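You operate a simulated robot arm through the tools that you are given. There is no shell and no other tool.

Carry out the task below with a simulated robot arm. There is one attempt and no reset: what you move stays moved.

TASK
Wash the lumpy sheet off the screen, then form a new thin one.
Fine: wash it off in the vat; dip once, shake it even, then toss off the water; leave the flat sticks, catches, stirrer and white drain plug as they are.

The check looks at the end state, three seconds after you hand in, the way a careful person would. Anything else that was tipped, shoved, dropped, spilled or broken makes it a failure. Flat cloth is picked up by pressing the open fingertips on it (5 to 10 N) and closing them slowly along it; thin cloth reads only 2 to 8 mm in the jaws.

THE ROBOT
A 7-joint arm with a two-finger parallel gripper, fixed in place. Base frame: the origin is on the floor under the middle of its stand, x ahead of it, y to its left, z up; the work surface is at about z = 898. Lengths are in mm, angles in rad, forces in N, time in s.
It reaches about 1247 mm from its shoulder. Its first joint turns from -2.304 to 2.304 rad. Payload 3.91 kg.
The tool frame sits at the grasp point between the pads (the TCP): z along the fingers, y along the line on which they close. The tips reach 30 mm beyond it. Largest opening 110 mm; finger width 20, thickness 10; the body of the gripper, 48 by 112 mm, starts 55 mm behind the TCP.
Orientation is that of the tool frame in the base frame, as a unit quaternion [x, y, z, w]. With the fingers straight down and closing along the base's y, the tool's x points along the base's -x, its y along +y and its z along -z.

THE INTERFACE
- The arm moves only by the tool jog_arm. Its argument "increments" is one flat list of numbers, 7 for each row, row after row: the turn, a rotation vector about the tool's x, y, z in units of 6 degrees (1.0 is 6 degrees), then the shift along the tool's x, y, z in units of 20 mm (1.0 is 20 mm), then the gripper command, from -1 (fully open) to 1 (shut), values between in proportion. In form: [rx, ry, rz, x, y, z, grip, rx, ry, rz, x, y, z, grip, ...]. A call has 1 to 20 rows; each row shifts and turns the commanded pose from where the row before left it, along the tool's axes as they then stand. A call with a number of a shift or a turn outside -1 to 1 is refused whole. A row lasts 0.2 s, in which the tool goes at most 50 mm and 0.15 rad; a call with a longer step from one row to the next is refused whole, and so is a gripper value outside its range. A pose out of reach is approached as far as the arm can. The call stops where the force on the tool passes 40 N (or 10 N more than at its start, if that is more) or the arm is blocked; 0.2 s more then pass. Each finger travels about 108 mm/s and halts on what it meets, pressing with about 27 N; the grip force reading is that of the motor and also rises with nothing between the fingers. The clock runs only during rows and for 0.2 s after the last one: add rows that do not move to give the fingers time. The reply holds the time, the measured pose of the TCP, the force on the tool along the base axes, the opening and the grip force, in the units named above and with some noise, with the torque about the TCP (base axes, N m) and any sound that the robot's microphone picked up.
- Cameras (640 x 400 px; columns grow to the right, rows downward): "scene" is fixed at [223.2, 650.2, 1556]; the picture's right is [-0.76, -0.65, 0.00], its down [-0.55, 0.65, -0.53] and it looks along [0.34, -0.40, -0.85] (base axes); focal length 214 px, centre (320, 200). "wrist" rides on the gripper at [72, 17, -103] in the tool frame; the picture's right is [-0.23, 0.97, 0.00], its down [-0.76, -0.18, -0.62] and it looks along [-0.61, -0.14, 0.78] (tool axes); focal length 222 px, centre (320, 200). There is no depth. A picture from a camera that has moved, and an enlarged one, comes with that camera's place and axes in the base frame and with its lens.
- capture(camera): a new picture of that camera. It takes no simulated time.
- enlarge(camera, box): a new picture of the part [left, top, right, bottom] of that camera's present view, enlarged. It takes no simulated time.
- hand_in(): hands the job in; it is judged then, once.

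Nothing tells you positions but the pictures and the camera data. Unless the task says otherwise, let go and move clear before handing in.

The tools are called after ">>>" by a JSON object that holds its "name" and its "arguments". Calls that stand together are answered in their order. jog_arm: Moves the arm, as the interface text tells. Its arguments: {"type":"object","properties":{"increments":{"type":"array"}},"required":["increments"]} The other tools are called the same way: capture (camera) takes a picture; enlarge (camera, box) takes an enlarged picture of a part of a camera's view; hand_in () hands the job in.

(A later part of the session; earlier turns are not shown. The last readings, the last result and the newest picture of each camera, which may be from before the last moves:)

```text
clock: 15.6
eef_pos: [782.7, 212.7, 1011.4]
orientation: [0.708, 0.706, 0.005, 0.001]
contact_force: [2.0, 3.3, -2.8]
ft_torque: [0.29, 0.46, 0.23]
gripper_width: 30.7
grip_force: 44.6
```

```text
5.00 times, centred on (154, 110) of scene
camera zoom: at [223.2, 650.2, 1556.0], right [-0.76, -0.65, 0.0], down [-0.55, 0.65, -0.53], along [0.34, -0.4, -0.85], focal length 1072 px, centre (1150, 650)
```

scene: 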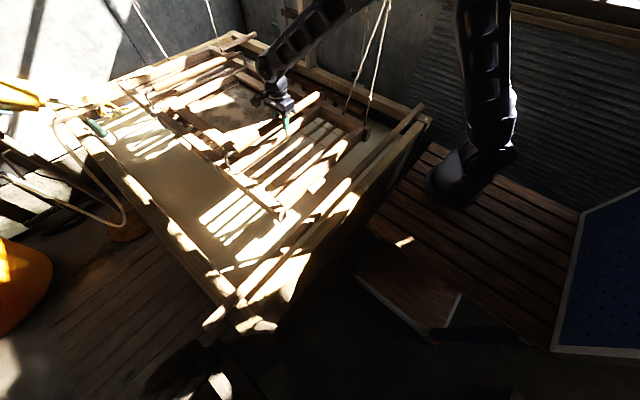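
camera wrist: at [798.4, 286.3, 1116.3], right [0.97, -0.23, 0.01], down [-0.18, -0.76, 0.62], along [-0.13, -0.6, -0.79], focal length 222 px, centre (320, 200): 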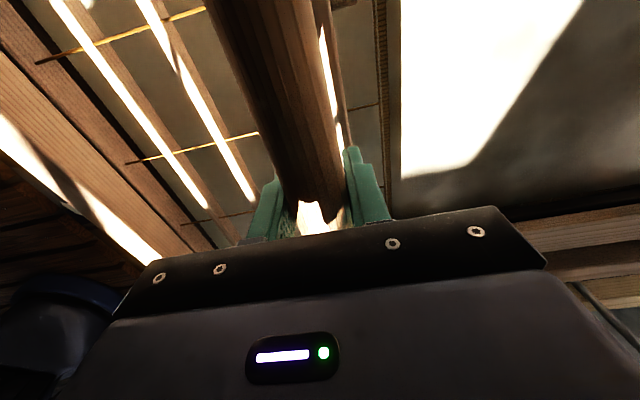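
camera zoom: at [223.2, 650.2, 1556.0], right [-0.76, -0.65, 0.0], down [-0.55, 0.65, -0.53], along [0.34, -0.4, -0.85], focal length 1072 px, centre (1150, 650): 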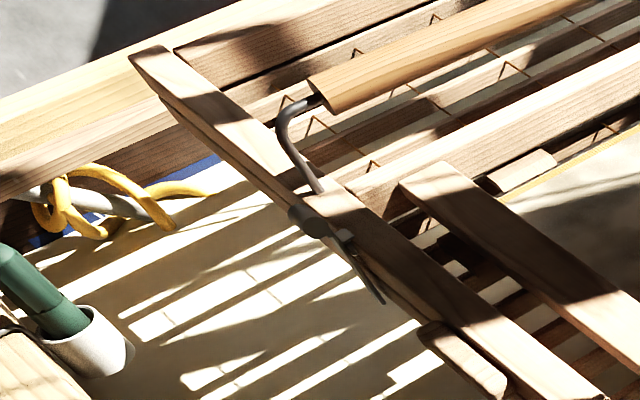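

Nothing else was touched: comb, sticks and mixer are all unmoved. The mixer's head still lies close to the far-left corner underwater, so I'll shift further in -y, slowly, for a safe margin.

>>> {"name": "jog_arm", "arguments": {"increments": [0, 0, 0, -0.25, 0, 0, 1, 0, 0, 0, -0.25, 0, 0, 1, 0, 0, 0, -0.25, 0, 0, 1, 0, 0, 0, -0.25, 0, 0, 1, 0, 0, 0, -0.25, 0, 0, 1, 0, 0, 0, -0.25, 0, 0, 1, 0, 0, 0, -0.25, 0, 0, 1, 0, 0, 0, -0.25, 0, 0, 1, 0, 0, 0, 0, 0, 0, 1]}}

>>> {"name": "capture", "arguments": {"camera": "scene"}}

>>> {"name": "enlarge", "arguments": {"camera": "scene", "box": [90, 70, 218, 150]}}

```text
clock: 17.1
eef_pos: [780.8, 185.6, 1011.1]
orientation: [0.706, 0.708, 0.007, 0.002]
contact_force: [2.5, 9.6, -4.1]
ft_torque: [-0.52, 0.05, -0.36]
gripper_width: 30.7
grip_force: 45.2
stopped in row 7: the force on the tool passed its limit at 41 N (the readings are from after the stop); the commanded pose is now the measured one
```

```text
taken
```

scene: 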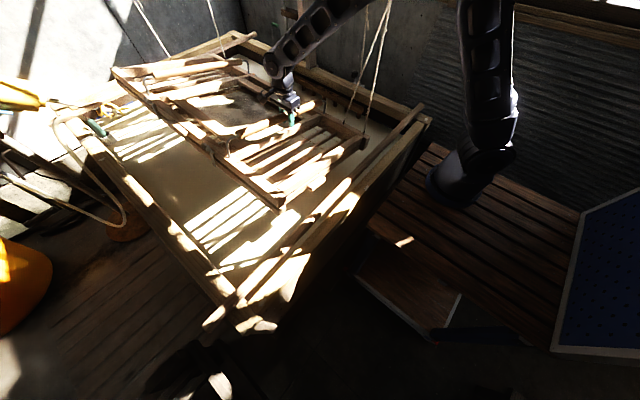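

```text
5.00 times, centred on (154, 110) of scene
camera zoom: at [223.2, 650.2, 1556.0], right [-0.76, -0.65, 0.0], down [-0.55, 0.65, -0.53], along [0.34, -0.4, -0.85], focal length 1072 px, centre (1150, 650)
```

zoom: 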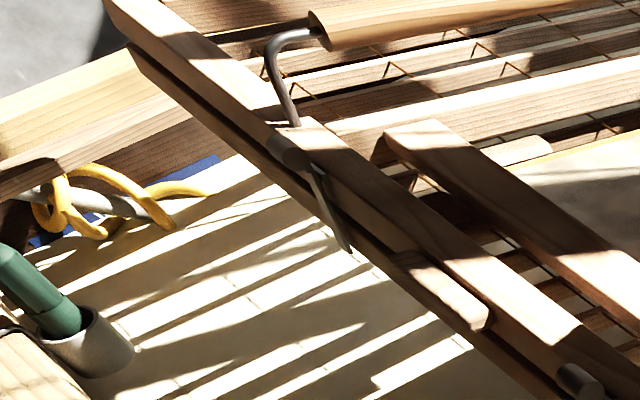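

The mould has tilted a little, so it isn't rigidly guided and something stopped it on the -y side. I'll look closely at that before doing anything else.

>>> {"name": "enlarge", "arguments": {"camera": "scene", "box": [260, 60, 420, 160]}}

>>> {"name": "enlarge", "arguments": {"camera": "scene", "box": [180, 100, 400, 237]}}

>>> {"name": "enlarge", "arguments": {"camera": "scene", "box": [100, 20, 300, 145]}}

>>> {"name": "capture", "arguments": {"camera": "wrist"}}

```text
4.00 times, centred on (340, 110) of scene
camera zoom: at [223.2, 650.2, 1556.0], right [-0.76, -0.65, 0.0], down [-0.55, 0.65, -0.53], along [0.34, -0.4, -0.85], focal length 858 px, centre (240, 560)
```

zoom: 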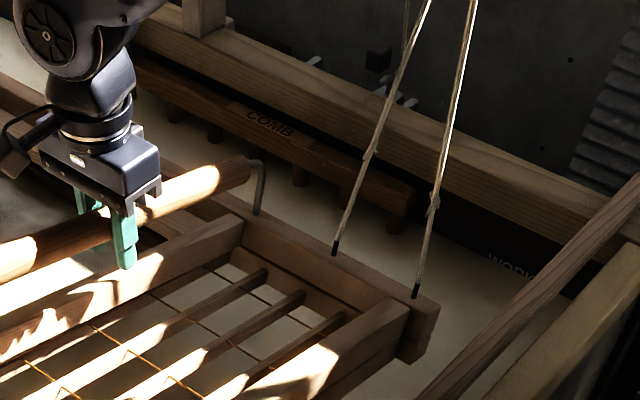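

```text
2.91 times, centred on (290, 168) of scene
camera zoom: at [223.2, 650.2, 1556.0], right [-0.76, -0.65, 0.0], down [-0.55, 0.65, -0.53], along [0.34, -0.4, -0.85], focal length 624 px, centre (407, 292)
```

zoom: 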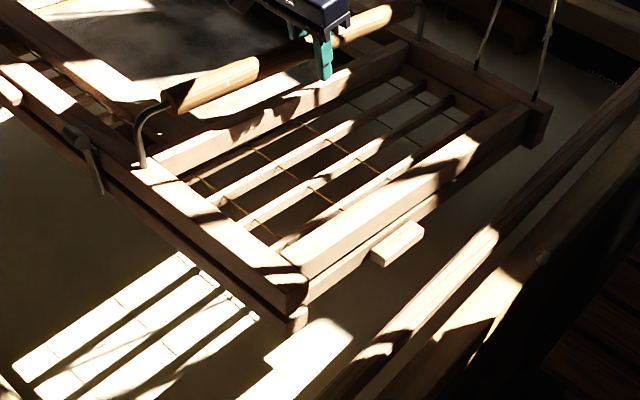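

```text
3.20 times, centred on (200, 82) of scene
camera zoom: at [223.2, 650.2, 1556.0], right [-0.76, -0.65, 0.0], down [-0.55, 0.65, -0.53], along [0.34, -0.4, -0.85], focal length 686 px, centre (704, 576)
```

zoom: 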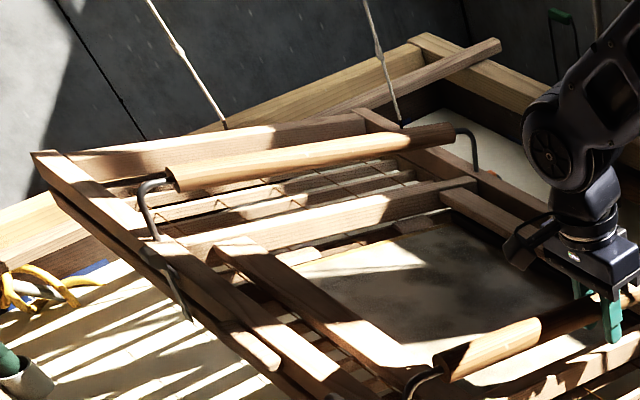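

```text
taken
camera wrist: at [796.6, 258.4, 1116.1], right [0.97, -0.22, 0.01], down [-0.18, -0.77, 0.62], along [-0.13, -0.6, -0.79], focal length 222 px, centre (320, 200)
```

wrist: 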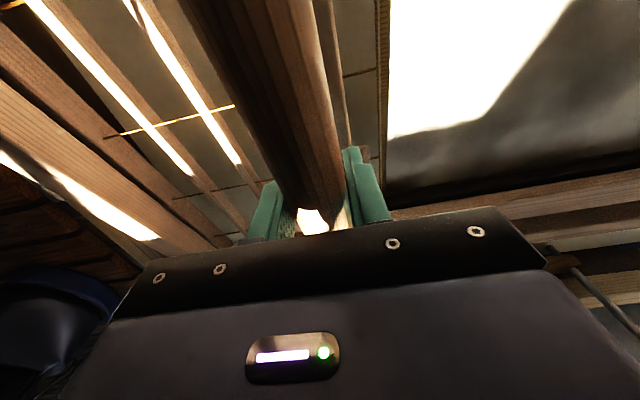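

The mould rolled, with its +y side up, when I reached its side-travel limit; nothing else was hit. I'll bring it back +y slowly and make sure it levels again with the sheet and sticks unmoved.

>>> {"name": "jog_arm", "arguments": {"increments": [0, 0, 0, 0.25, 0, 0, 1, 0, 0, 0, 0.25, 0, 0, 1, 0, 0, 0, 0.25, 0, 0, 1, 0, 0, 0, 0.25, 0, 0, 1, 0, 0, 0, 0.25, 0, 0, 1, 0, 0, 0, 0.25, 0, 0, 1, 0, 0, 0, 0, 0, 0, 1, 0, 0, 0, 0, 0, 0, 1]}}

>>> {"name": "capture", "arguments": {"camera": "scene"}}

>>> {"name": "enlarge", "arguments": {"camera": "scene", "box": [100, 20, 300, 145]}}

>>> {"name": "enlarge", "arguments": {"camera": "scene", "box": [180, 100, 400, 237]}}

```text
clock: 18.9
eef_pos: [780.4, 213.7, 1011.7]
orientation: [0.707, 0.708, 0.005, 0.001]
contact_force: [2.2, 3.3, -5.4]
ft_torque: [-1.3, 0.18, -0.31]
gripper_width: 30.6
grip_force: 45.4
```

```text
taken
```

scene: 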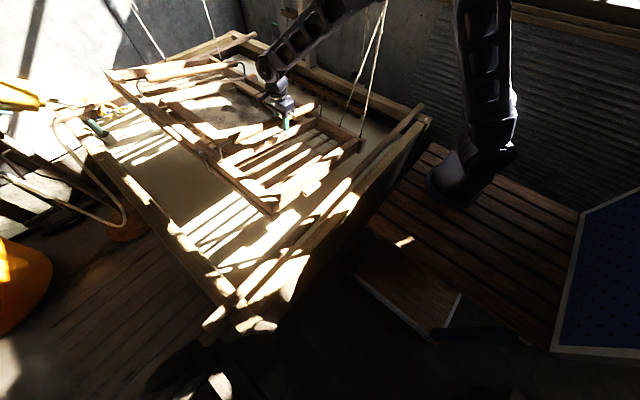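

```text
3.20 times, centred on (200, 82) of scene
camera zoom: at [223.2, 650.2, 1556.0], right [-0.76, -0.65, 0.0], down [-0.55, 0.65, -0.53], along [0.34, -0.4, -0.85], focal length 686 px, centre (704, 576)
```

zoom: 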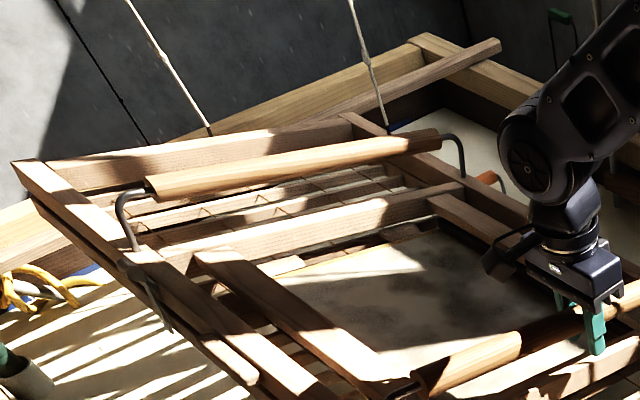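

```text
2.91 times, centred on (290, 168) of scene
camera zoom: at [223.2, 650.2, 1556.0], right [-0.76, -0.65, 0.0], down [-0.55, 0.65, -0.53], along [0.34, -0.4, -0.85], focal length 624 px, centre (407, 292)
```

zoom: 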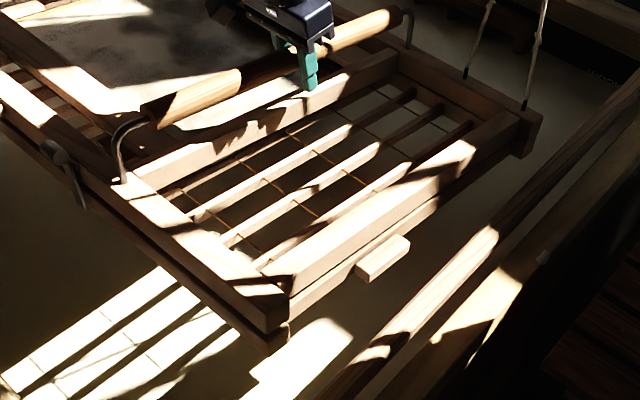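

The mould still holds about a 12° roll because it pivoted in the pads. I'll carry it back slowly to its rest position (x≈807, y≈289) and see whether it levels itself.

>>> {"name": "jog_arm", "arguments": {"increments": [0, 0, 0, 0.5, 0.2, 0, 1, 0, 0, 0, 0.5, 0.2, 0, 1, 0, 0, 0, 0.5, 0.2, 0, 1, 0, 0, 0, 0.5, 0.2, 0, 1, 0, 0, 0, 0.5, 0.2, 0, 1, 0, 0, 0, 0.5, 0.2, 0, 1, 0, 0, 0, 0.5, 0.1, 0, 1, 0, 0, 0, 0.25, 0, 0, 1, 0, 0, 0, 0, 0, 0, 1, 0, 0, 0, 0, 0, 0, 1]}}

>>> {"name": "capture", "arguments": {"camera": "scene"}}

>>> {"name": "enlarge", "arguments": {"camera": "scene", "box": [60, 20, 260, 145]}}

>>> {"name": "enlarge", "arguments": {"camera": "scene", "box": [180, 100, 400, 237]}}

>>> {"name": "capture", "arguments": {"camera": "wrist"}}

```text
clock: 21.1
eef_pos: [805.0, 289.7, 1011.8]
orientation: [0.706, 0.708, 0.005, 0.002]
contact_force: [-0.1, -0.2, 3.6]
ft_torque: [-1.23, -0.01, -0.12]
gripper_width: 30.8
grip_force: 45.0
```

```text
taken
```

scene: 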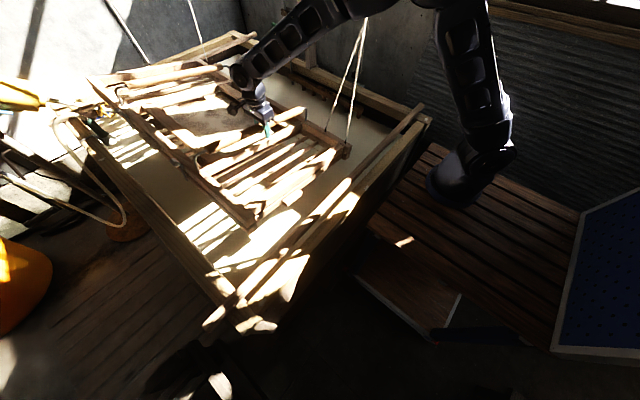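

```text
3.20 times, centred on (160, 82) of scene
camera zoom: at [223.2, 650.2, 1556.0], right [-0.76, -0.65, 0.0], down [-0.55, 0.65, -0.53], along [0.34, -0.4, -0.85], focal length 686 px, centre (832, 576)
```

zoom: 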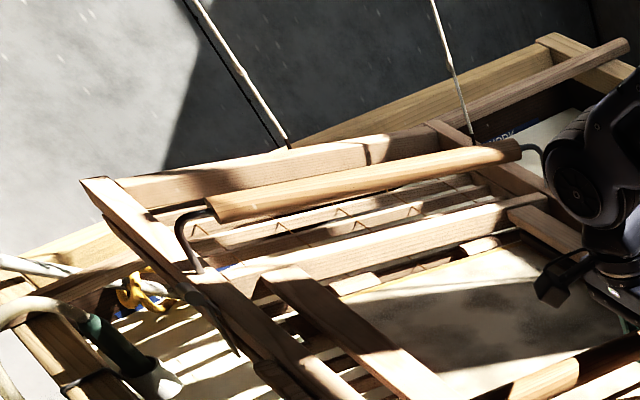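

```text
2.91 times, centred on (290, 168) of scene
camera zoom: at [223.2, 650.2, 1556.0], right [-0.76, -0.65, 0.0], down [-0.55, 0.65, -0.53], along [0.34, -0.4, -0.85], focal length 624 px, centre (407, 292)
```

zoom: 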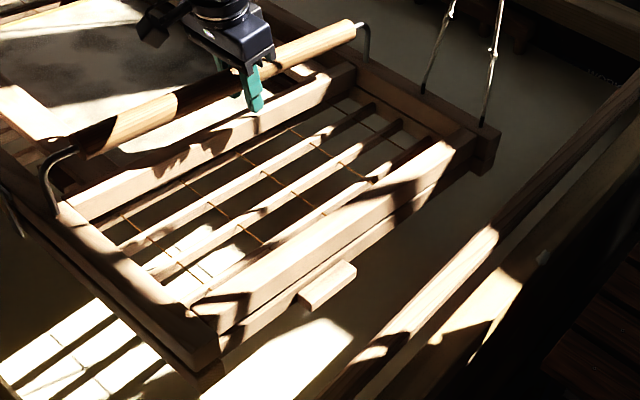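

```text
taken
camera wrist: at [821.6, 362.4, 1116.7], right [0.97, -0.22, 0.01], down [-0.18, -0.77, 0.62], along [-0.13, -0.6, -0.79], focal length 222 px, centre (320, 200)
```

wrist: 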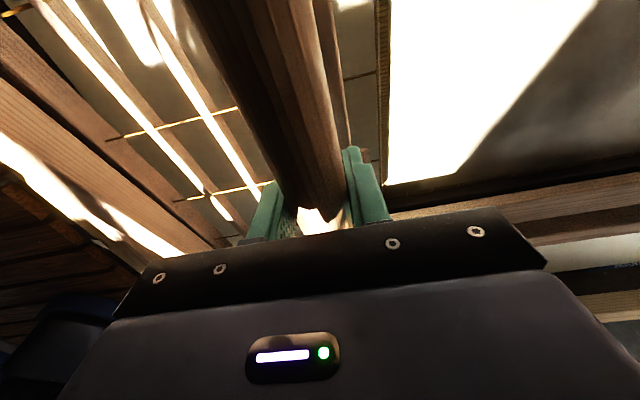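

The mould is at its rest position but still rolled, held by pad friction. I'll turn the tool about base x to set it level again.

>>> {"name": "jog_arm", "arguments": {"increments": [0, -0.5, 0, 0, 0, 0, 1, 0, -0.5, 0, 0, 0, 0, 1, 0, -0.5, 0, 0, 0, 0, 1, 0, 0, 0, 0, 0, 0, 1, 0, 0, 0, 0, 0, 0, 1]}}

>>> {"name": "capture", "arguments": {"camera": "scene"}}

>>> {"name": "enlarge", "arguments": {"camera": "scene", "box": [60, 20, 260, 145]}}

>>> {"name": "enlarge", "arguments": {"camera": "scene", "box": [180, 100, 400, 237]}}

```text
clock: 22.3
eef_pos: [805.7, 289.9, 1011.6]
orientation: [0.704, 0.706, -0.05, 0.057]
contact_force: [-0.2, -0.9, -2.1]
ft_torque: [-0.31, 0.2, -0.21]
gripper_width: 30.7
grip_force: 45.3
```

```text
taken
```

scene: 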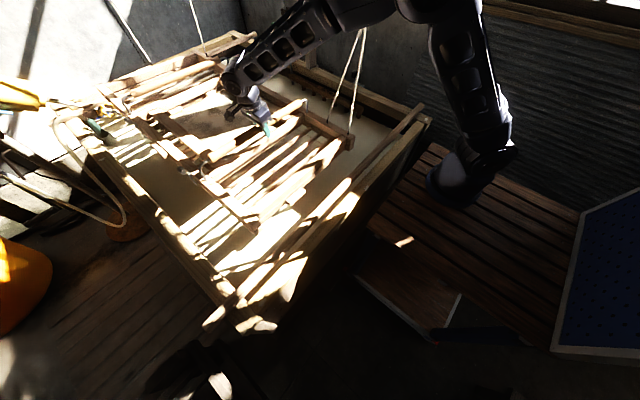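

```text
3.20 times, centred on (160, 82) of scene
camera zoom: at [223.2, 650.2, 1556.0], right [-0.76, -0.65, 0.0], down [-0.55, 0.65, -0.53], along [0.34, -0.4, -0.85], focal length 686 px, centre (832, 576)
```

zoom: 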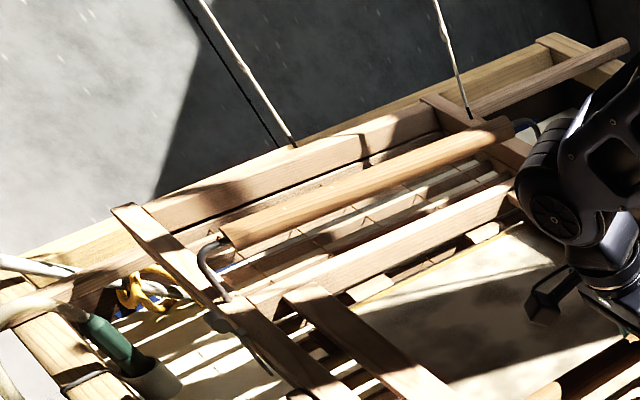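

```text
2.91 times, centred on (290, 168) of scene
camera zoom: at [223.2, 650.2, 1556.0], right [-0.76, -0.65, 0.0], down [-0.55, 0.65, -0.53], along [0.34, -0.4, -0.85], focal length 624 px, centre (407, 292)
```

zoom: 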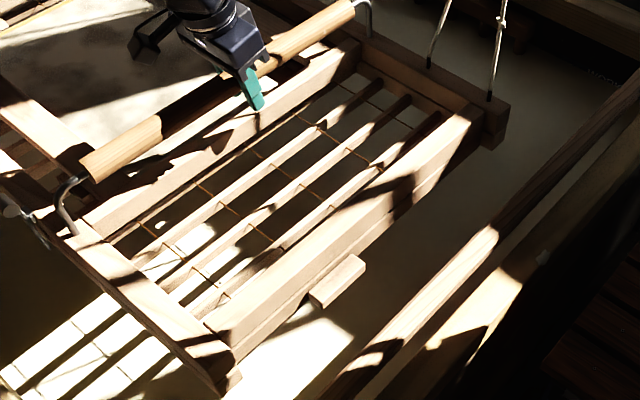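

Nearly level now: torque fell from -1.2 to -0.3 N·m. A little more rotation to finish, then I'll release, square the gripper and re-grip.

>>> {"name": "jog_arm", "arguments": {"increments": [0, -0.5, 0, 0, 0, 0, 1, 0, 0, 0, 0, 0, 0, 1, 0, 0, 0, 0, 0, 0, 1]}}

>>> {"name": "enlarge", "arguments": {"camera": "scene", "box": [60, 20, 260, 145]}}

>>> {"name": "enlarge", "arguments": {"camera": "scene", "box": [180, 100, 400, 237]}}

```text
clock: 23.1
eef_pos: [806.7, 289.5, 1014.3]
orientation: [0.704, 0.703, -0.068, 0.075]
contact_force: [0.6, -0.9, -1.0]
ft_torque: [0.05, -0.14, -0.03]
gripper_width: 30.7
grip_force: 44.9
```

```text
3.20 times, centred on (160, 82) of scene
camera zoom: at [223.2, 650.2, 1556.0], right [-0.76, -0.65, 0.0], down [-0.55, 0.65, -0.53], along [0.34, -0.4, -0.85], focal length 686 px, centre (832, 576)
```

zoom: 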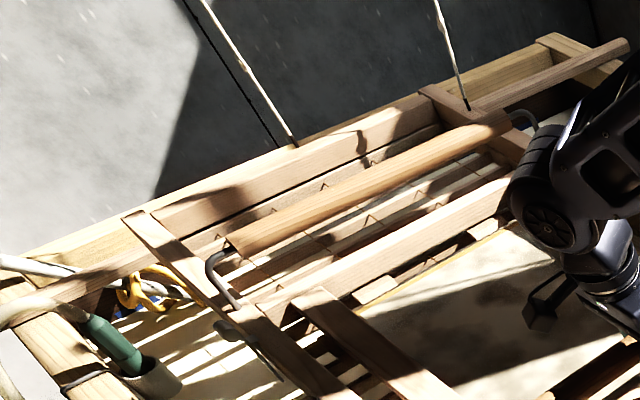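

```text
2.91 times, centred on (290, 168) of scene
camera zoom: at [223.2, 650.2, 1556.0], right [-0.76, -0.65, 0.0], down [-0.55, 0.65, -0.53], along [0.34, -0.4, -0.85], focal length 624 px, centre (407, 292)
```

zoom: 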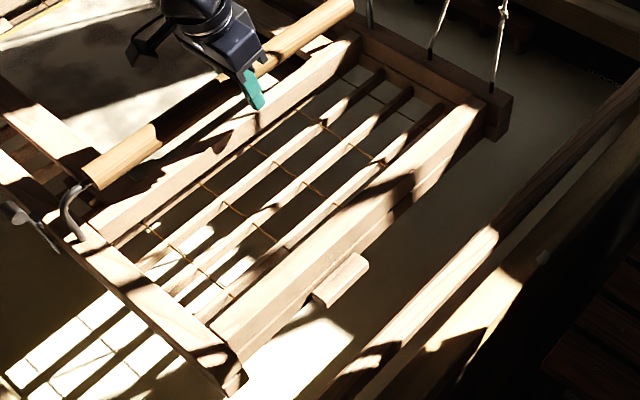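

The mould is level and back in its rest position with zero torque. I'll open, square the gripper about the handle, and re-grip.

>>> {"name": "jog_arm", "arguments": {"increments": [0, 0, 0, 0, 0, 0, 0.3, 0, 0, 0, 0, 0, 0, 0, 0, 0, 0, 0, 0, 0, -0.1, 0, 0.48, 0, 0, 0, 0, -0.1, 0, 0.48, 0, 0, 0, 0, -0.1, 0, 0.48, 0, 0, 0, 0, -0.1, 0, 0.48, 0, 0, 0, 0, -0.1, 0, 0, 0, 0, 0, 0, -0.1]}}

>>> {"name": "capture", "arguments": {"camera": "scene"}}

>>> {"name": "enlarge", "arguments": {"camera": "scene", "box": [60, 20, 260, 145]}}

>>> {"name": "enlarge", "arguments": {"camera": "scene", "box": [180, 100, 400, 237]}}

>>> {"name": "capture", "arguments": {"camera": "wrist"}}

```text
clock: 24.9
eef_pos: [806.7, 289.2, 1012.0]
orientation: [0.707, 0.707, 0.003, 0.004]
contact_force: [0.0, 0.0, -0.1]
ft_torque: [-0.03, 0.02, -0.02]
gripper_width: 60.3
grip_force: 0.0
```

```text
taken
```

scene: 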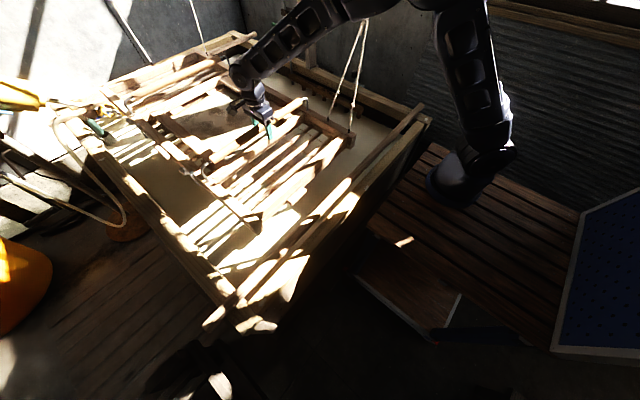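

```text
3.20 times, centred on (160, 82) of scene
camera zoom: at [223.2, 650.2, 1556.0], right [-0.76, -0.65, 0.0], down [-0.55, 0.65, -0.53], along [0.34, -0.4, -0.85], focal length 686 px, centre (832, 576)
```

zoom: 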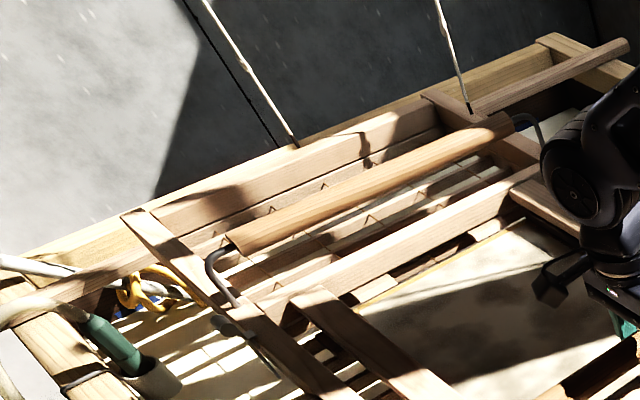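

```text
2.91 times, centred on (290, 168) of scene
camera zoom: at [223.2, 650.2, 1556.0], right [-0.76, -0.65, 0.0], down [-0.55, 0.65, -0.53], along [0.34, -0.4, -0.85], focal length 624 px, centre (407, 292)
```

zoom: 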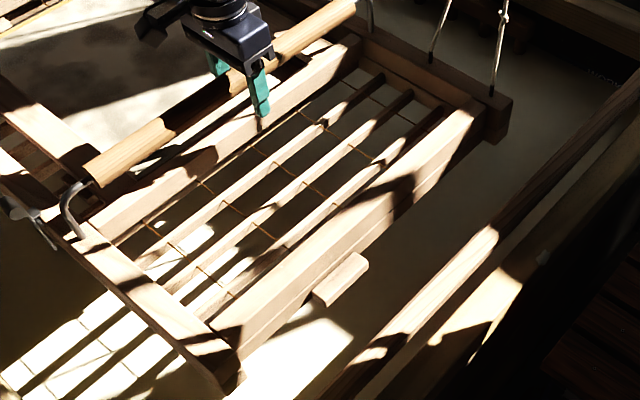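

```text
taken
camera wrist: at [823.0, 363.5, 1116.5], right [0.97, -0.22, 0.01], down [-0.18, -0.76, 0.62], along [-0.13, -0.61, -0.78], focal length 222 px, centre (320, 200)
```

wrist: 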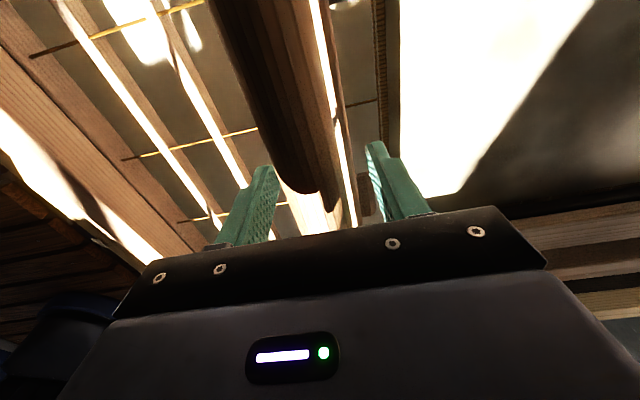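

The mould rests level in its original place. Re-gripping, then moving only to safely tested offsets (y≈230, x≈795) in gentle rows.

>>> {"name": "jog_arm", "arguments": {"increments": [0, 0, 0, 0, 0, 0, 0.4, 0, 0, 0, 0, 0, 0, 1, 0, 0, 0, 0, 0, 0, 1, 0, 0, 0, 0, 0, 0, 1, 0, 0, 0, -0.5, -0.1, 0, 1, 0, 0, 0, -0.5, -0.1, 0, 1, 0, 0, 0, -0.5, -0.1, 0, 1, 0, 0, 0, -0.5, -0.1, 0, 1, 0, 0, 0, -0.5, -0.1, 0, 1, 0, 0, 0, -0.5, -0.1, 0, 1, 0, 0, 0, 0, 0, 0, 1, 0, 0, 0, 0, 0, 0, 1]}}

>>> {"name": "capture", "arguments": {"camera": "scene"}}

>>> {"name": "enlarge", "arguments": {"camera": "scene", "box": [60, 20, 260, 145]}}

```text
clock: 27.5
eef_pos: [794.3, 230.9, 1012.5]
orientation: [0.706, 0.708, 0.004, 0.005]
contact_force: [1.8, 2.9, 1.2]
ft_torque: [0.2, 0.05, -0.14]
gripper_width: 30.6
grip_force: 45.4
```

```text
taken
```

scene: 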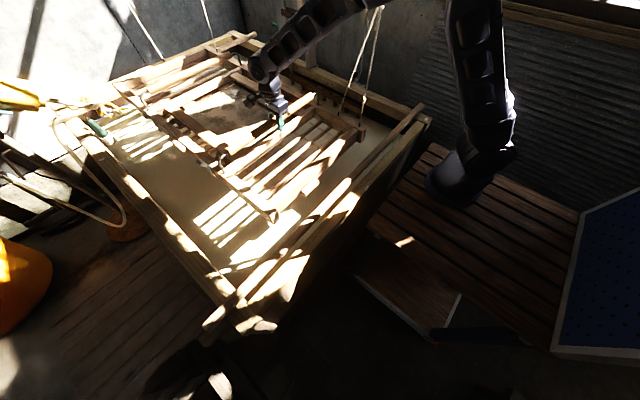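

```text
3.20 times, centred on (160, 82) of scene
camera zoom: at [223.2, 650.2, 1556.0], right [-0.76, -0.65, 0.0], down [-0.55, 0.65, -0.53], along [0.34, -0.4, -0.85], focal length 686 px, centre (832, 576)
```

zoom: 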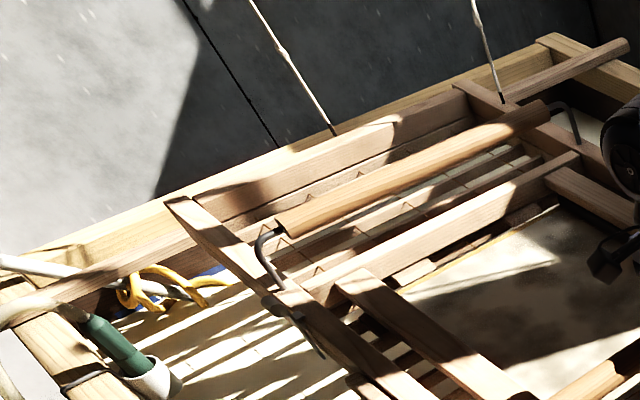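

Level and steady here, but by my estimate the mixer's submerged end is only centimetres from the mould's far-left corner on the way down. I'll set the mould back at rest, release it and use the wrist camera to look at the mixer properly before dipping.

>>> {"name": "jog_arm", "arguments": {"increments": [0, 0, 0, 0.5, 0.1, 0, 1, 0, 0, 0, 0.5, 0.1, 0, 1, 0, 0, 0, 0.5, 0.1, 0, 1, 0, 0, 0, 0.5, 0.1, 0, 1, 0, 0, 0, 0.5, 0.1, 0, 1, 0, 0, 0, 0.45, 0.1, 0, 1, 0, 0, 0, 0, 0, 0, 1, 0, 0, 0, 0, 0, 0, 1, 0, 0, 0, 0, 0, 0, 0.3, 0, 0, 0, 0, 0, 0, -0.2, 0, 0, 0, 0, 0, 0, -0.6, 0, 0, 0, 0, 0, 0, -1, 0, 0, 0, 0, 0, -1, -1, 0, 0, 0, 0, 0, -1, -1, 0, 0, 0, 0, 0, -1, -1, 0, 0, 0, 0, 0, -1, -1, 0, 0, 0, 0, 0, -1, -1, 0, 0, 0, 0, 0, -1, -1, 0, 0, 0, 0, 0, -1, -1, 0, 0, 0, 0, 0, -1, -1]}}

>>> {"name": "capture", "arguments": {"camera": "scene"}}

```text
clock: 31.7
eef_pos: [805.9, 288.2, 1172.6]
orientation: [0.706, 0.708, 0.001, 0.005]
contact_force: [0.6, 0.2, 0.3]
ft_torque: [0.04, 0.01, 0.02]
gripper_width: 110.0
grip_force: 0.0
```

```text
taken
```

scene: 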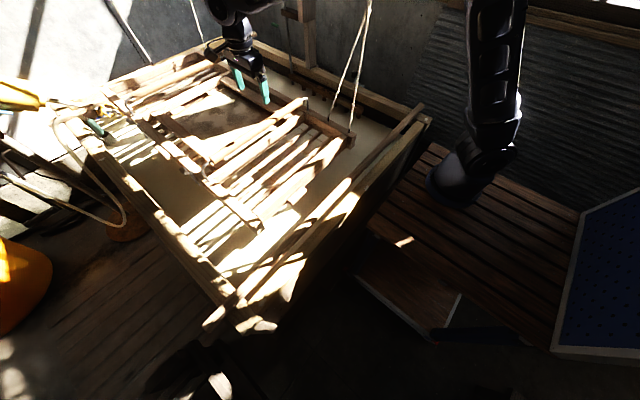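

>>> {"name": "jog_arm", "arguments": {"increments": [0, 0, -1, 0, 0, -0.4, -1, 0, 0, -1, 0, 0, -0.4, -1, 0, 0, -1, 0, 0, -0.4, -1, 0, 0, -1, 0, 0, -0.4, -1, 0, 0, -1, 0, 0, -0.4, -1, 0, 0, -1, 0, 0, -0.4, -1, 0, 0, -1, 0, 0, -0.4, -1, 0, 0, -1, 0, 0, -0.4, -1, 0, 0, -1, 0, 0, -0.4, -1, 0, 0, -1, 0, 0, -0.4, -1, 0, 0, -1, 0, 0, -0.4, -1, 0, 0, -1, 0, 0, -0.4, -1, 0, 0, -1, 0, 0, -0.4, -1, 0, 0, -1, 0, 0, -0.4, -1, 0, 0, -1, 0, 0, -0.4, -1]}}

>>> {"name": "jog_arm", "arguments": {"increments": [0, -0.95, 0, 0, 0.5, 0, -1, 0, -0.95, 0, 0, 0.5, 0, -1, 0, -0.95, 0, 0, 0.5, 0, -1, 0, -0.95, 0, 0, 0.5, 0, -1, 0, -0.95, 0, 0, 0.5, 0, -1, 0, -0.95, 0, 0, 0.5, 0, -1, 0, -0.95, 0, 0, 0.5, 0, -1, 0, 0, 0, 0, 0, 0, -1]}}

>>> {"name": "capture", "arguments": {"camera": "wrist"}}

>>> {"name": "capture", "arguments": {"camera": "scene"}}

```text
clock: 34.9
eef_pos: [803.7, 288.5, 1291.3]
orientation: [-0.002, 1.0, -0.002, 0.005]
contact_force: [-0.3, -0.6, -0.2]
ft_torque: [0.0, -0.01, 0.01]
gripper_width: 109.9
grip_force: 0.0
```

```text
clock: 36.7
eef_pos: [803.9, 357.9, 1292.8]
orientation: [-0.001, 0.938, -0.001, 0.346]
contact_force: [-0.7, 1.2, 0.0]
ft_torque: [-0.02, -0.02, -0.07]
gripper_width: 110.0
grip_force: 0.0
```

```text
taken
camera wrist: at [681.8, 376.5, 1324.9], right [0.17, 0.97, 0.15], down [0.17, -0.18, 0.97], along [0.97, -0.14, -0.2], focal length 222 px, centre (320, 200)
```

wrist: 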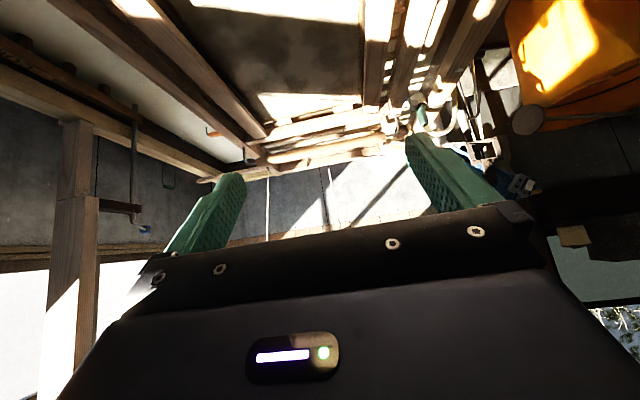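

```text
taken
```

scene: 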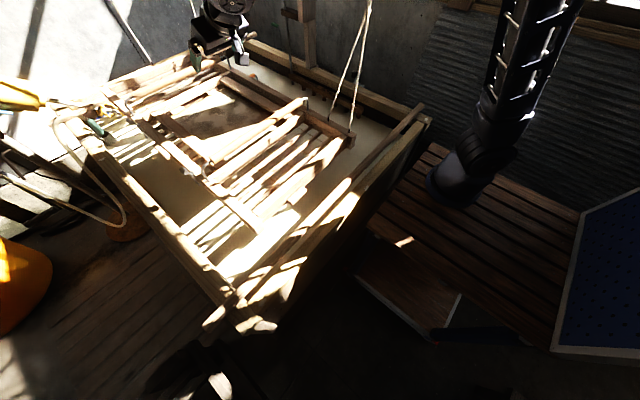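

The wrist camera now looks down the mould toward the far end (world up is picture-down). I'll enlarge the far-left corner to locate the mixer head and the water level.

>>> {"name": "enlarge", "arguments": {"camera": "wrist", "box": [340, 40, 500, 140]}}

>>> {"name": "enlarge", "arguments": {"camera": "wrist", "box": [380, 70, 460, 120]}}

>>> {"name": "enlarge", "arguments": {"camera": "wrist", "box": [180, 80, 400, 200]}}

>>> {"name": "enlarge", "arguments": {"camera": "wrist", "box": [340, 0, 500, 100]}}

```text
4.00 times, centred on (420, 90) of wrist
camera zoom: at [681.8, 376.5, 1324.9], right [0.17, 0.97, 0.15], down [0.17, -0.18, 0.97], along [0.97, -0.14, -0.2], focal length 888 px, centre (-80, 640)
```

zoom: 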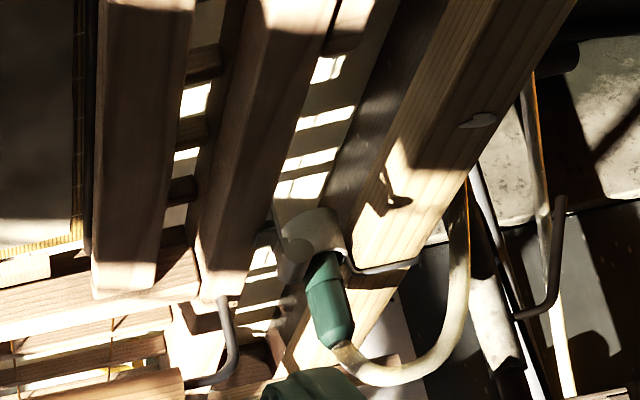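

```text
8.00 times, centred on (420, 95) of wrist
camera zoom: at [681.8, 376.5, 1324.9], right [0.17, 0.97, 0.15], down [0.17, -0.18, 0.97], along [0.97, -0.14, -0.2], focal length 1777 px, centre (-480, 1040)
```

zoom: 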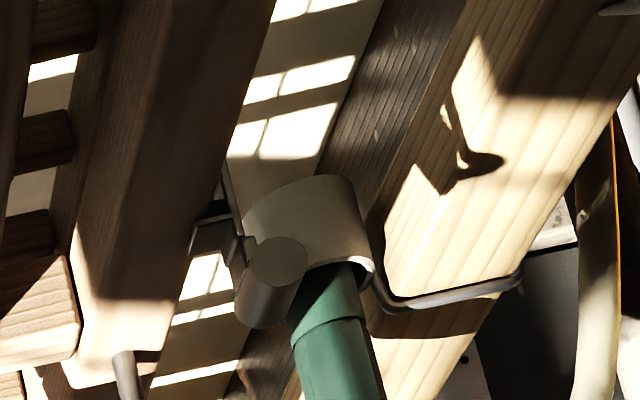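

```text
2.91 times, centred on (290, 140) of wrist
camera zoom: at [681.8, 376.5, 1324.9], right [0.17, 0.97, 0.15], down [0.17, -0.18, 0.97], along [0.97, -0.14, -0.2], focal length 646 px, centre (407, 374)
```

zoom: 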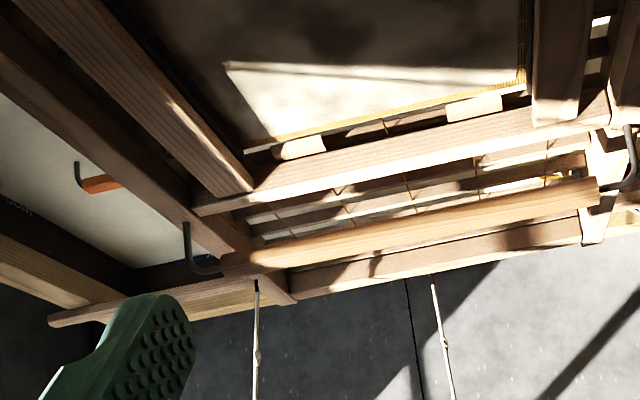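

```text
4.00 times, centred on (420, 50) of wrist
camera zoom: at [681.8, 376.5, 1324.9], right [0.17, 0.97, 0.15], down [0.17, -0.18, 0.97], along [0.97, -0.14, -0.2], focal length 888 px, centre (-80, 800)
```

zoom: 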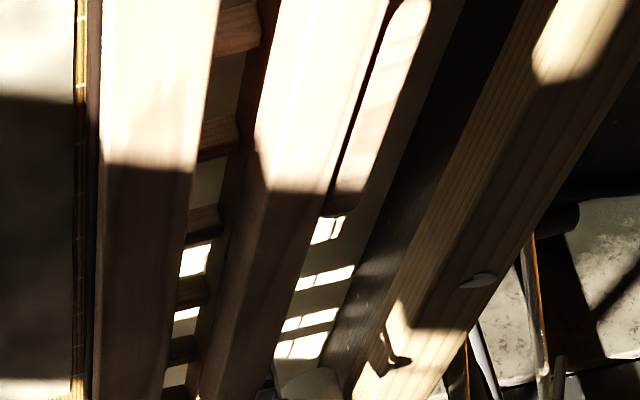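

This puts the mould's far-left top corner near (1678, 572, 970) and the mixer's visible tip near (1708, 524, ~820). I'll take matching enlarged views from both cameras now to pin down the water level and the mixer more precisely.

>>> {"name": "enlarge", "arguments": {"camera": "scene", "box": [90, 100, 186, 160]}}

>>> {"name": "enlarge", "arguments": {"camera": "wrist", "box": [388, 40, 452, 80]}}

>>> {"name": "enlarge", "arguments": {"camera": "wrist", "box": [340, 110, 420, 160]}}

>>> {"name": "enlarge", "arguments": {"camera": "scene", "box": [84, 80, 148, 120]}}

```text
6.67 times, centred on (138, 130) of scene
camera zoom: at [223.2, 650.2, 1556.0], right [-0.76, -0.65, 0.0], down [-0.55, 0.65, -0.53], along [0.34, -0.4, -0.85], focal length 1430 px, centre (1533, 667)
```

zoom: 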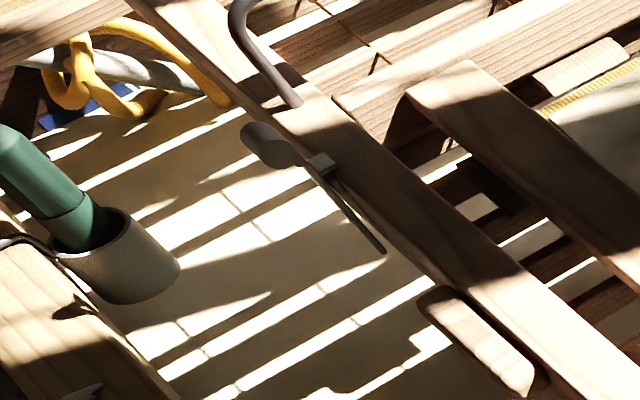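

```text
10.00 times, centred on (420, 60) of wrist
camera zoom: at [681.8, 376.5, 1324.9], right [0.17, 0.97, 0.15], down [0.17, -0.18, 0.97], along [0.97, -0.14, -0.2], focal length 2221 px, centre (-680, 1600)
```

zoom: 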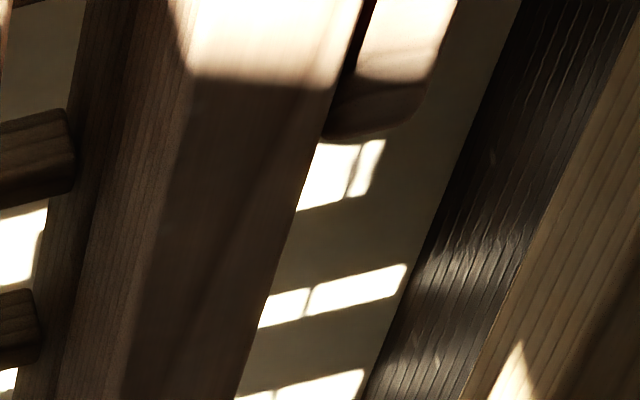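

```text
8.00 times, centred on (380, 135) of wrist
camera zoom: at [681.8, 376.5, 1324.9], right [0.17, 0.97, 0.15], down [0.17, -0.18, 0.97], along [0.97, -0.14, -0.2], focal length 1777 px, centre (-160, 720)
```

zoom: 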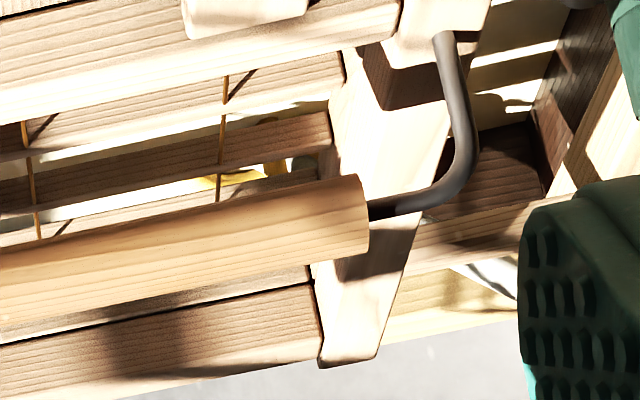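

```text
10.00 times, centred on (116, 100) of scene
camera zoom: at [223.2, 650.2, 1556.0], right [-0.76, -0.65, 0.0], down [-0.55, 0.65, -0.53], along [0.34, -0.4, -0.85], focal length 2145 px, centre (2360, 1200)
```

zoom: 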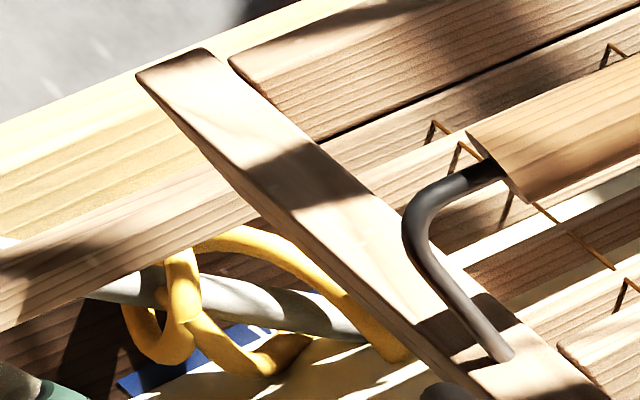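

>>> {"name": "enlarge", "arguments": {"camera": "scene", "box": [110, 135, 174, 175]}}

>>> {"name": "enlarge", "arguments": {"camera": "wrist", "box": [404, 45, 436, 65]}}

```text
10.00 times, centred on (142, 155) of scene
camera zoom: at [223.2, 650.2, 1556.0], right [-0.76, -0.65, 0.0], down [-0.55, 0.65, -0.53], along [0.34, -0.4, -0.85], focal length 2145 px, centre (2100, 650)
```

zoom: 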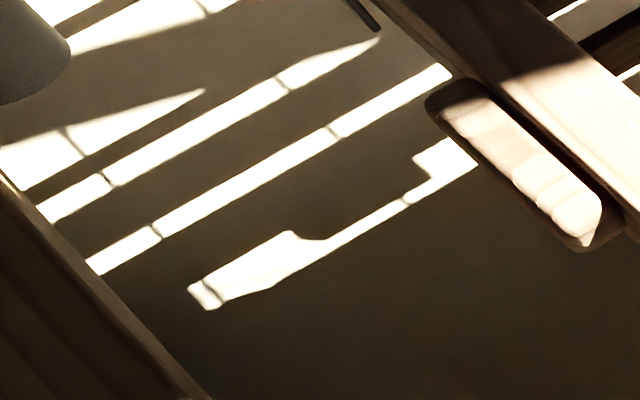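

```text
16.00 times, centred on (420, 55) of wrist
camera zoom: at [681.8, 376.5, 1324.9], right [0.17, 0.97, 0.15], down [0.17, -0.18, 0.97], along [0.97, -0.14, -0.2], focal length 3554 px, centre (-1280, 2520)
```

zoom: 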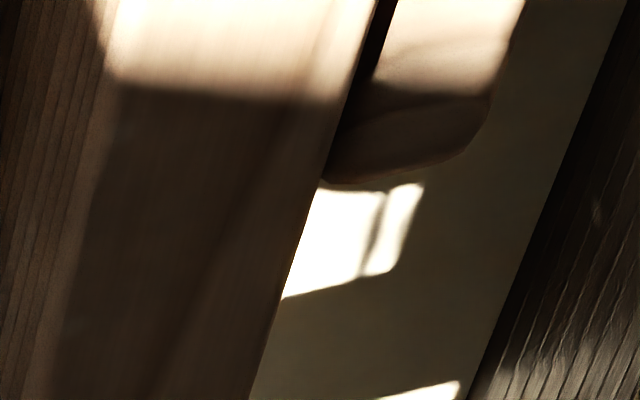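

My depth estimates from this view are ill-conditioned, so I'll move the camera closer, still well above everything, for a second viewpoint on the mixer and water line.

>>> {"name": "jog_arm", "arguments": {"increments": [0, 0, 0, -0.345, 0.282, 0.964, -1, 0, 0, 0, -0.345, 0.282, 0.964, -1, 0, 0, 0, -0.345, 0.282, 0.964, -1, 0, 0, 0, -0.345, 0.282, 0.964, -1, 0, 0, 0, -0.345, 0.282, 0.964, -1, 0, 0, 0, -0.345, 0.282, 0.964, -1, 0, 0, 0, -0.345, 0.282, 0.964, -1, 0, 0, 0, -0.345, 0.282, 0.964, -1, 0, 0, 0, -0.345, 0.282, 0.964, -1, 0, 0, 0, -0.345, 0.282, 0.964, -1, 0, 0, 0, -0.345, 0.282, 0.964, -1, 0, 0, 0, 0, 0, 0, -1]}}

>>> {"name": "capture", "arguments": {"camera": "wrist"}}

>>> {"name": "enlarge", "arguments": {"camera": "wrist", "box": [320, 60, 480, 160]}}

```text
clock: 39.3
eef_pos: [999.0, 421.3, 1179.6]
orientation: [-0.001, 0.938, -0.001, 0.346]
contact_force: [0.1, 0.1, 0.2]
ft_torque: [-0.03, 0.0, -0.01]
gripper_width: 109.7
grip_force: 0.1
```

```text
taken
camera wrist: at [877.2, 438.3, 1211.8], right [0.17, 0.97, 0.15], down [0.18, -0.18, 0.97], along [0.97, -0.14, -0.2], focal length 222 px, centre (320, 200)
```

wrist: 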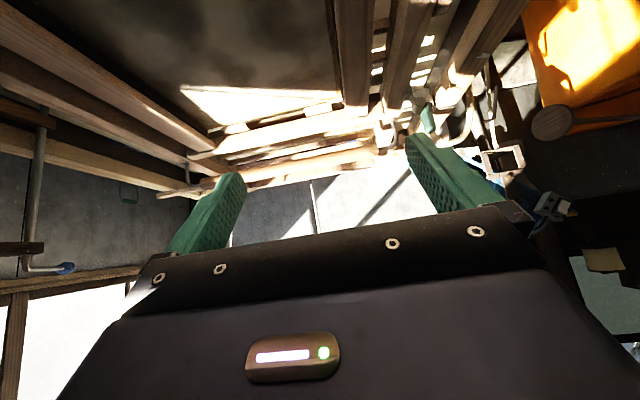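

```text
4.00 times, centred on (400, 110) of wrist
camera zoom: at [877.2, 438.3, 1211.8], right [0.17, 0.97, 0.15], down [0.18, -0.18, 0.97], along [0.97, -0.14, -0.2], focal length 888 px, centre (0, 560)
```

zoom: 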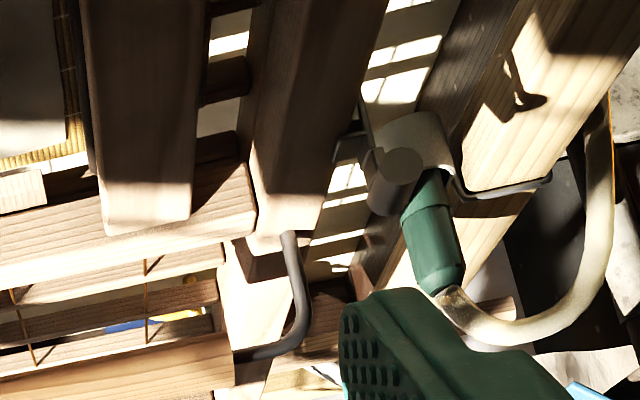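

The two viewpoints agree the rim is around z≈800 and the water a bit below. The mixer tip then enters the water well beyond the mould's far end, and a modest -y shift makes it safer still. I'll go back to the handle.

>>> {"name": "jog_arm", "arguments": {"increments": [0, 0, 0, 0.345, -0.282, -0.964, -1, 0, 0, 0, 0.345, -0.282, -0.964, -1, 0, 0, 0, 0.345, -0.282, -0.964, -1, 0, 0, 0, 0.345, -0.282, -0.964, -1, 0, 0, 0, 0.345, -0.282, -0.964, -1, 0, 0, 0, 0.345, -0.282, -0.964, -1, 0, 0, 0, 0.345, -0.282, -0.964, -1, 0, 0, 0, 0.345, -0.282, -0.964, -1, 0, 0, 0, 0.345, -0.282, -0.964, -1, 0, 0, 0, 0.345, -0.282, -0.964, -1, 0, 0, 0, 0.345, -0.282, -0.964, -1, 0, 0.95, 0, 0, -0.5, 0, -1, 0, 0.95, 0, 0, -0.5, 0, -1, 0, 0.95, 0, 0, -0.5, 0, -1, 0, 0.95, 0, 0, -0.5, 0, -1, 0, 0.95, 0, 0, -0.5, 0, -1, 0, 0.95, 0, 0, -0.5, 0, -1, 0, 0.95, 0, 0, -0.5, 0, -1, 0, 0, 0, 0, 0, 0, -1]}}

>>> {"name": "capture", "arguments": {"camera": "wrist"}}

>>> {"name": "enlarge", "arguments": {"camera": "wrist", "box": [0, 0, 320, 200]}}

>>> {"name": "enlarge", "arguments": {"camera": "wrist", "box": [320, 0, 640, 200]}}

```text
clock: 43.3
eef_pos: [803.0, 289.3, 1292.3]
orientation: [-0.001, 1.0, -0.001, 0.004]
contact_force: [-0.4, -0.2, 0.8]
ft_torque: [-0.03, -0.03, -0.03]
gripper_width: 109.9
grip_force: 0.0
```

```text
taken
camera wrist: at [730.7, 306.3, 1395.5], right [0.23, 0.97, 0.0], down [0.76, -0.17, 0.63], along [0.61, -0.14, -0.78], focal length 222 px, centre (320, 200)
```

wrist: 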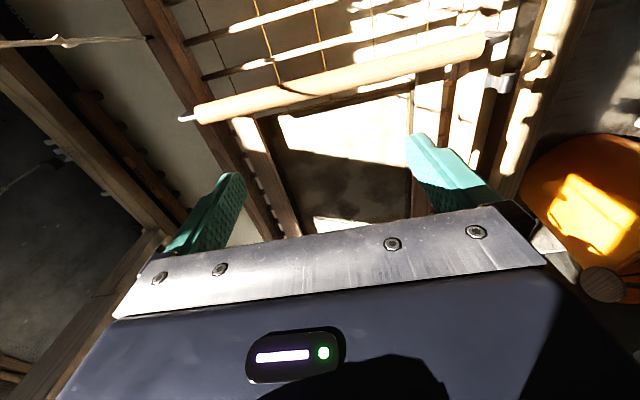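

```text
2.00 times, centred on (160, 100) of wrist
camera zoom: at [730.7, 306.3, 1395.5], right [0.23, 0.97, 0.0], down [0.76, -0.17, 0.63], along [0.61, -0.14, -0.78], focal length 444 px, centre (640, 400)
```

zoom: 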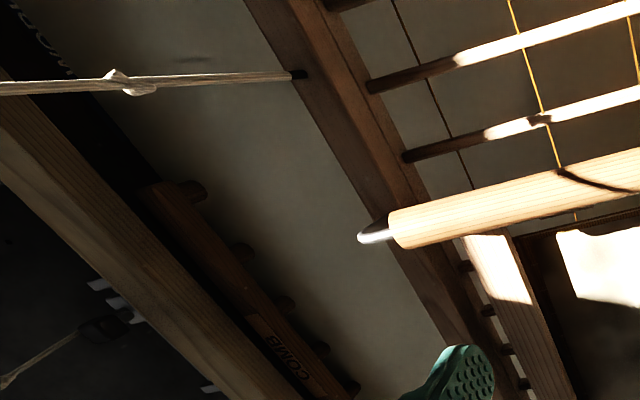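

```text
2.00 times, centred on (480, 100) of wrist
camera zoom: at [730.7, 306.3, 1395.5], right [0.23, 0.97, 0.0], down [0.76, -0.17, 0.63], along [0.61, -0.14, -0.78], focal length 444 px, centre (0, 400)
```

zoom: 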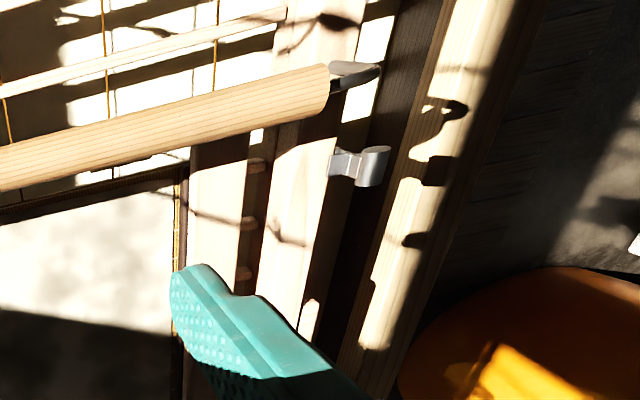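

The comb end triangulates cleanly to (729, -320, 809). So the vat rim and water are lower than I first thought, and the mixer tip (beyond x≈1800) is well clear of the mould. I'll return to the handle and grip it again.

>>> {"name": "jog_arm", "arguments": {"increments": [0, 0, 1, 0, 0, 0.4, -1, 0, 0, 1, 0, 0, 0.4, -1, 0, 0, 1, 0, 0, 0.4, -1, 0, 0, 1, 0, 0, 0.4, -1, 0, 0, 1, 0, 0, 0.4, -1, 0, 0, 1, 0, 0, 0.4, -1, 0, 0, 1, 0, 0, 0.4, -1, 0, 0, 1, 0, 0, 0.4, -1, 0, 0, 1, 0, 0, 0.4, -1, 0, 0, 1, 0, 0, 0.4, -1, 0, 0, 1, 0, 0, 0.4, -1, 0, 0, 1, 0, 0, 0.4, -1, 0, 0, 1, 0, 0, 0.4, -1, 0, 0, 1, 0, 0, 0.4, -1, 0, 0, 1, 0, 0, 0.4, -1, 0, 0, 0, 0, 0, 0, -1]}}

>>> {"name": "capture", "arguments": {"camera": "wrist"}}

```text
clock: 46.7
eef_pos: [803.5, 288.3, 1173.2]
orientation: [0.707, 0.708, 0.003, 0.004]
contact_force: [0.6, 0.2, -1.1]
ft_torque: [-0.04, 0.02, 0.0]
gripper_width: 109.9
grip_force: 0.0
```

```text
taken
camera wrist: at [820.5, 362.1, 1277.0], right [0.97, -0.23, 0.01], down [-0.18, -0.76, 0.62], along [-0.13, -0.61, -0.78], focal length 222 px, centre (320, 200)
```

wrist: 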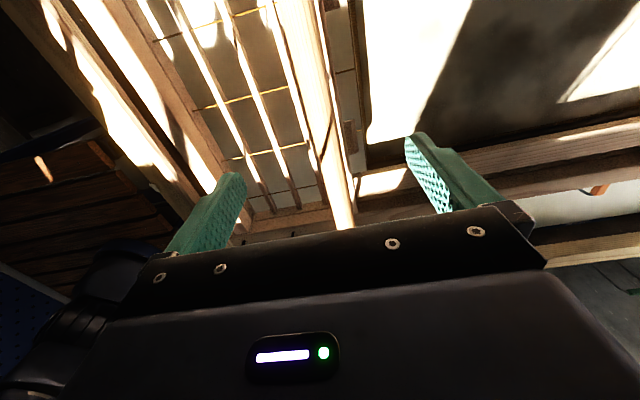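

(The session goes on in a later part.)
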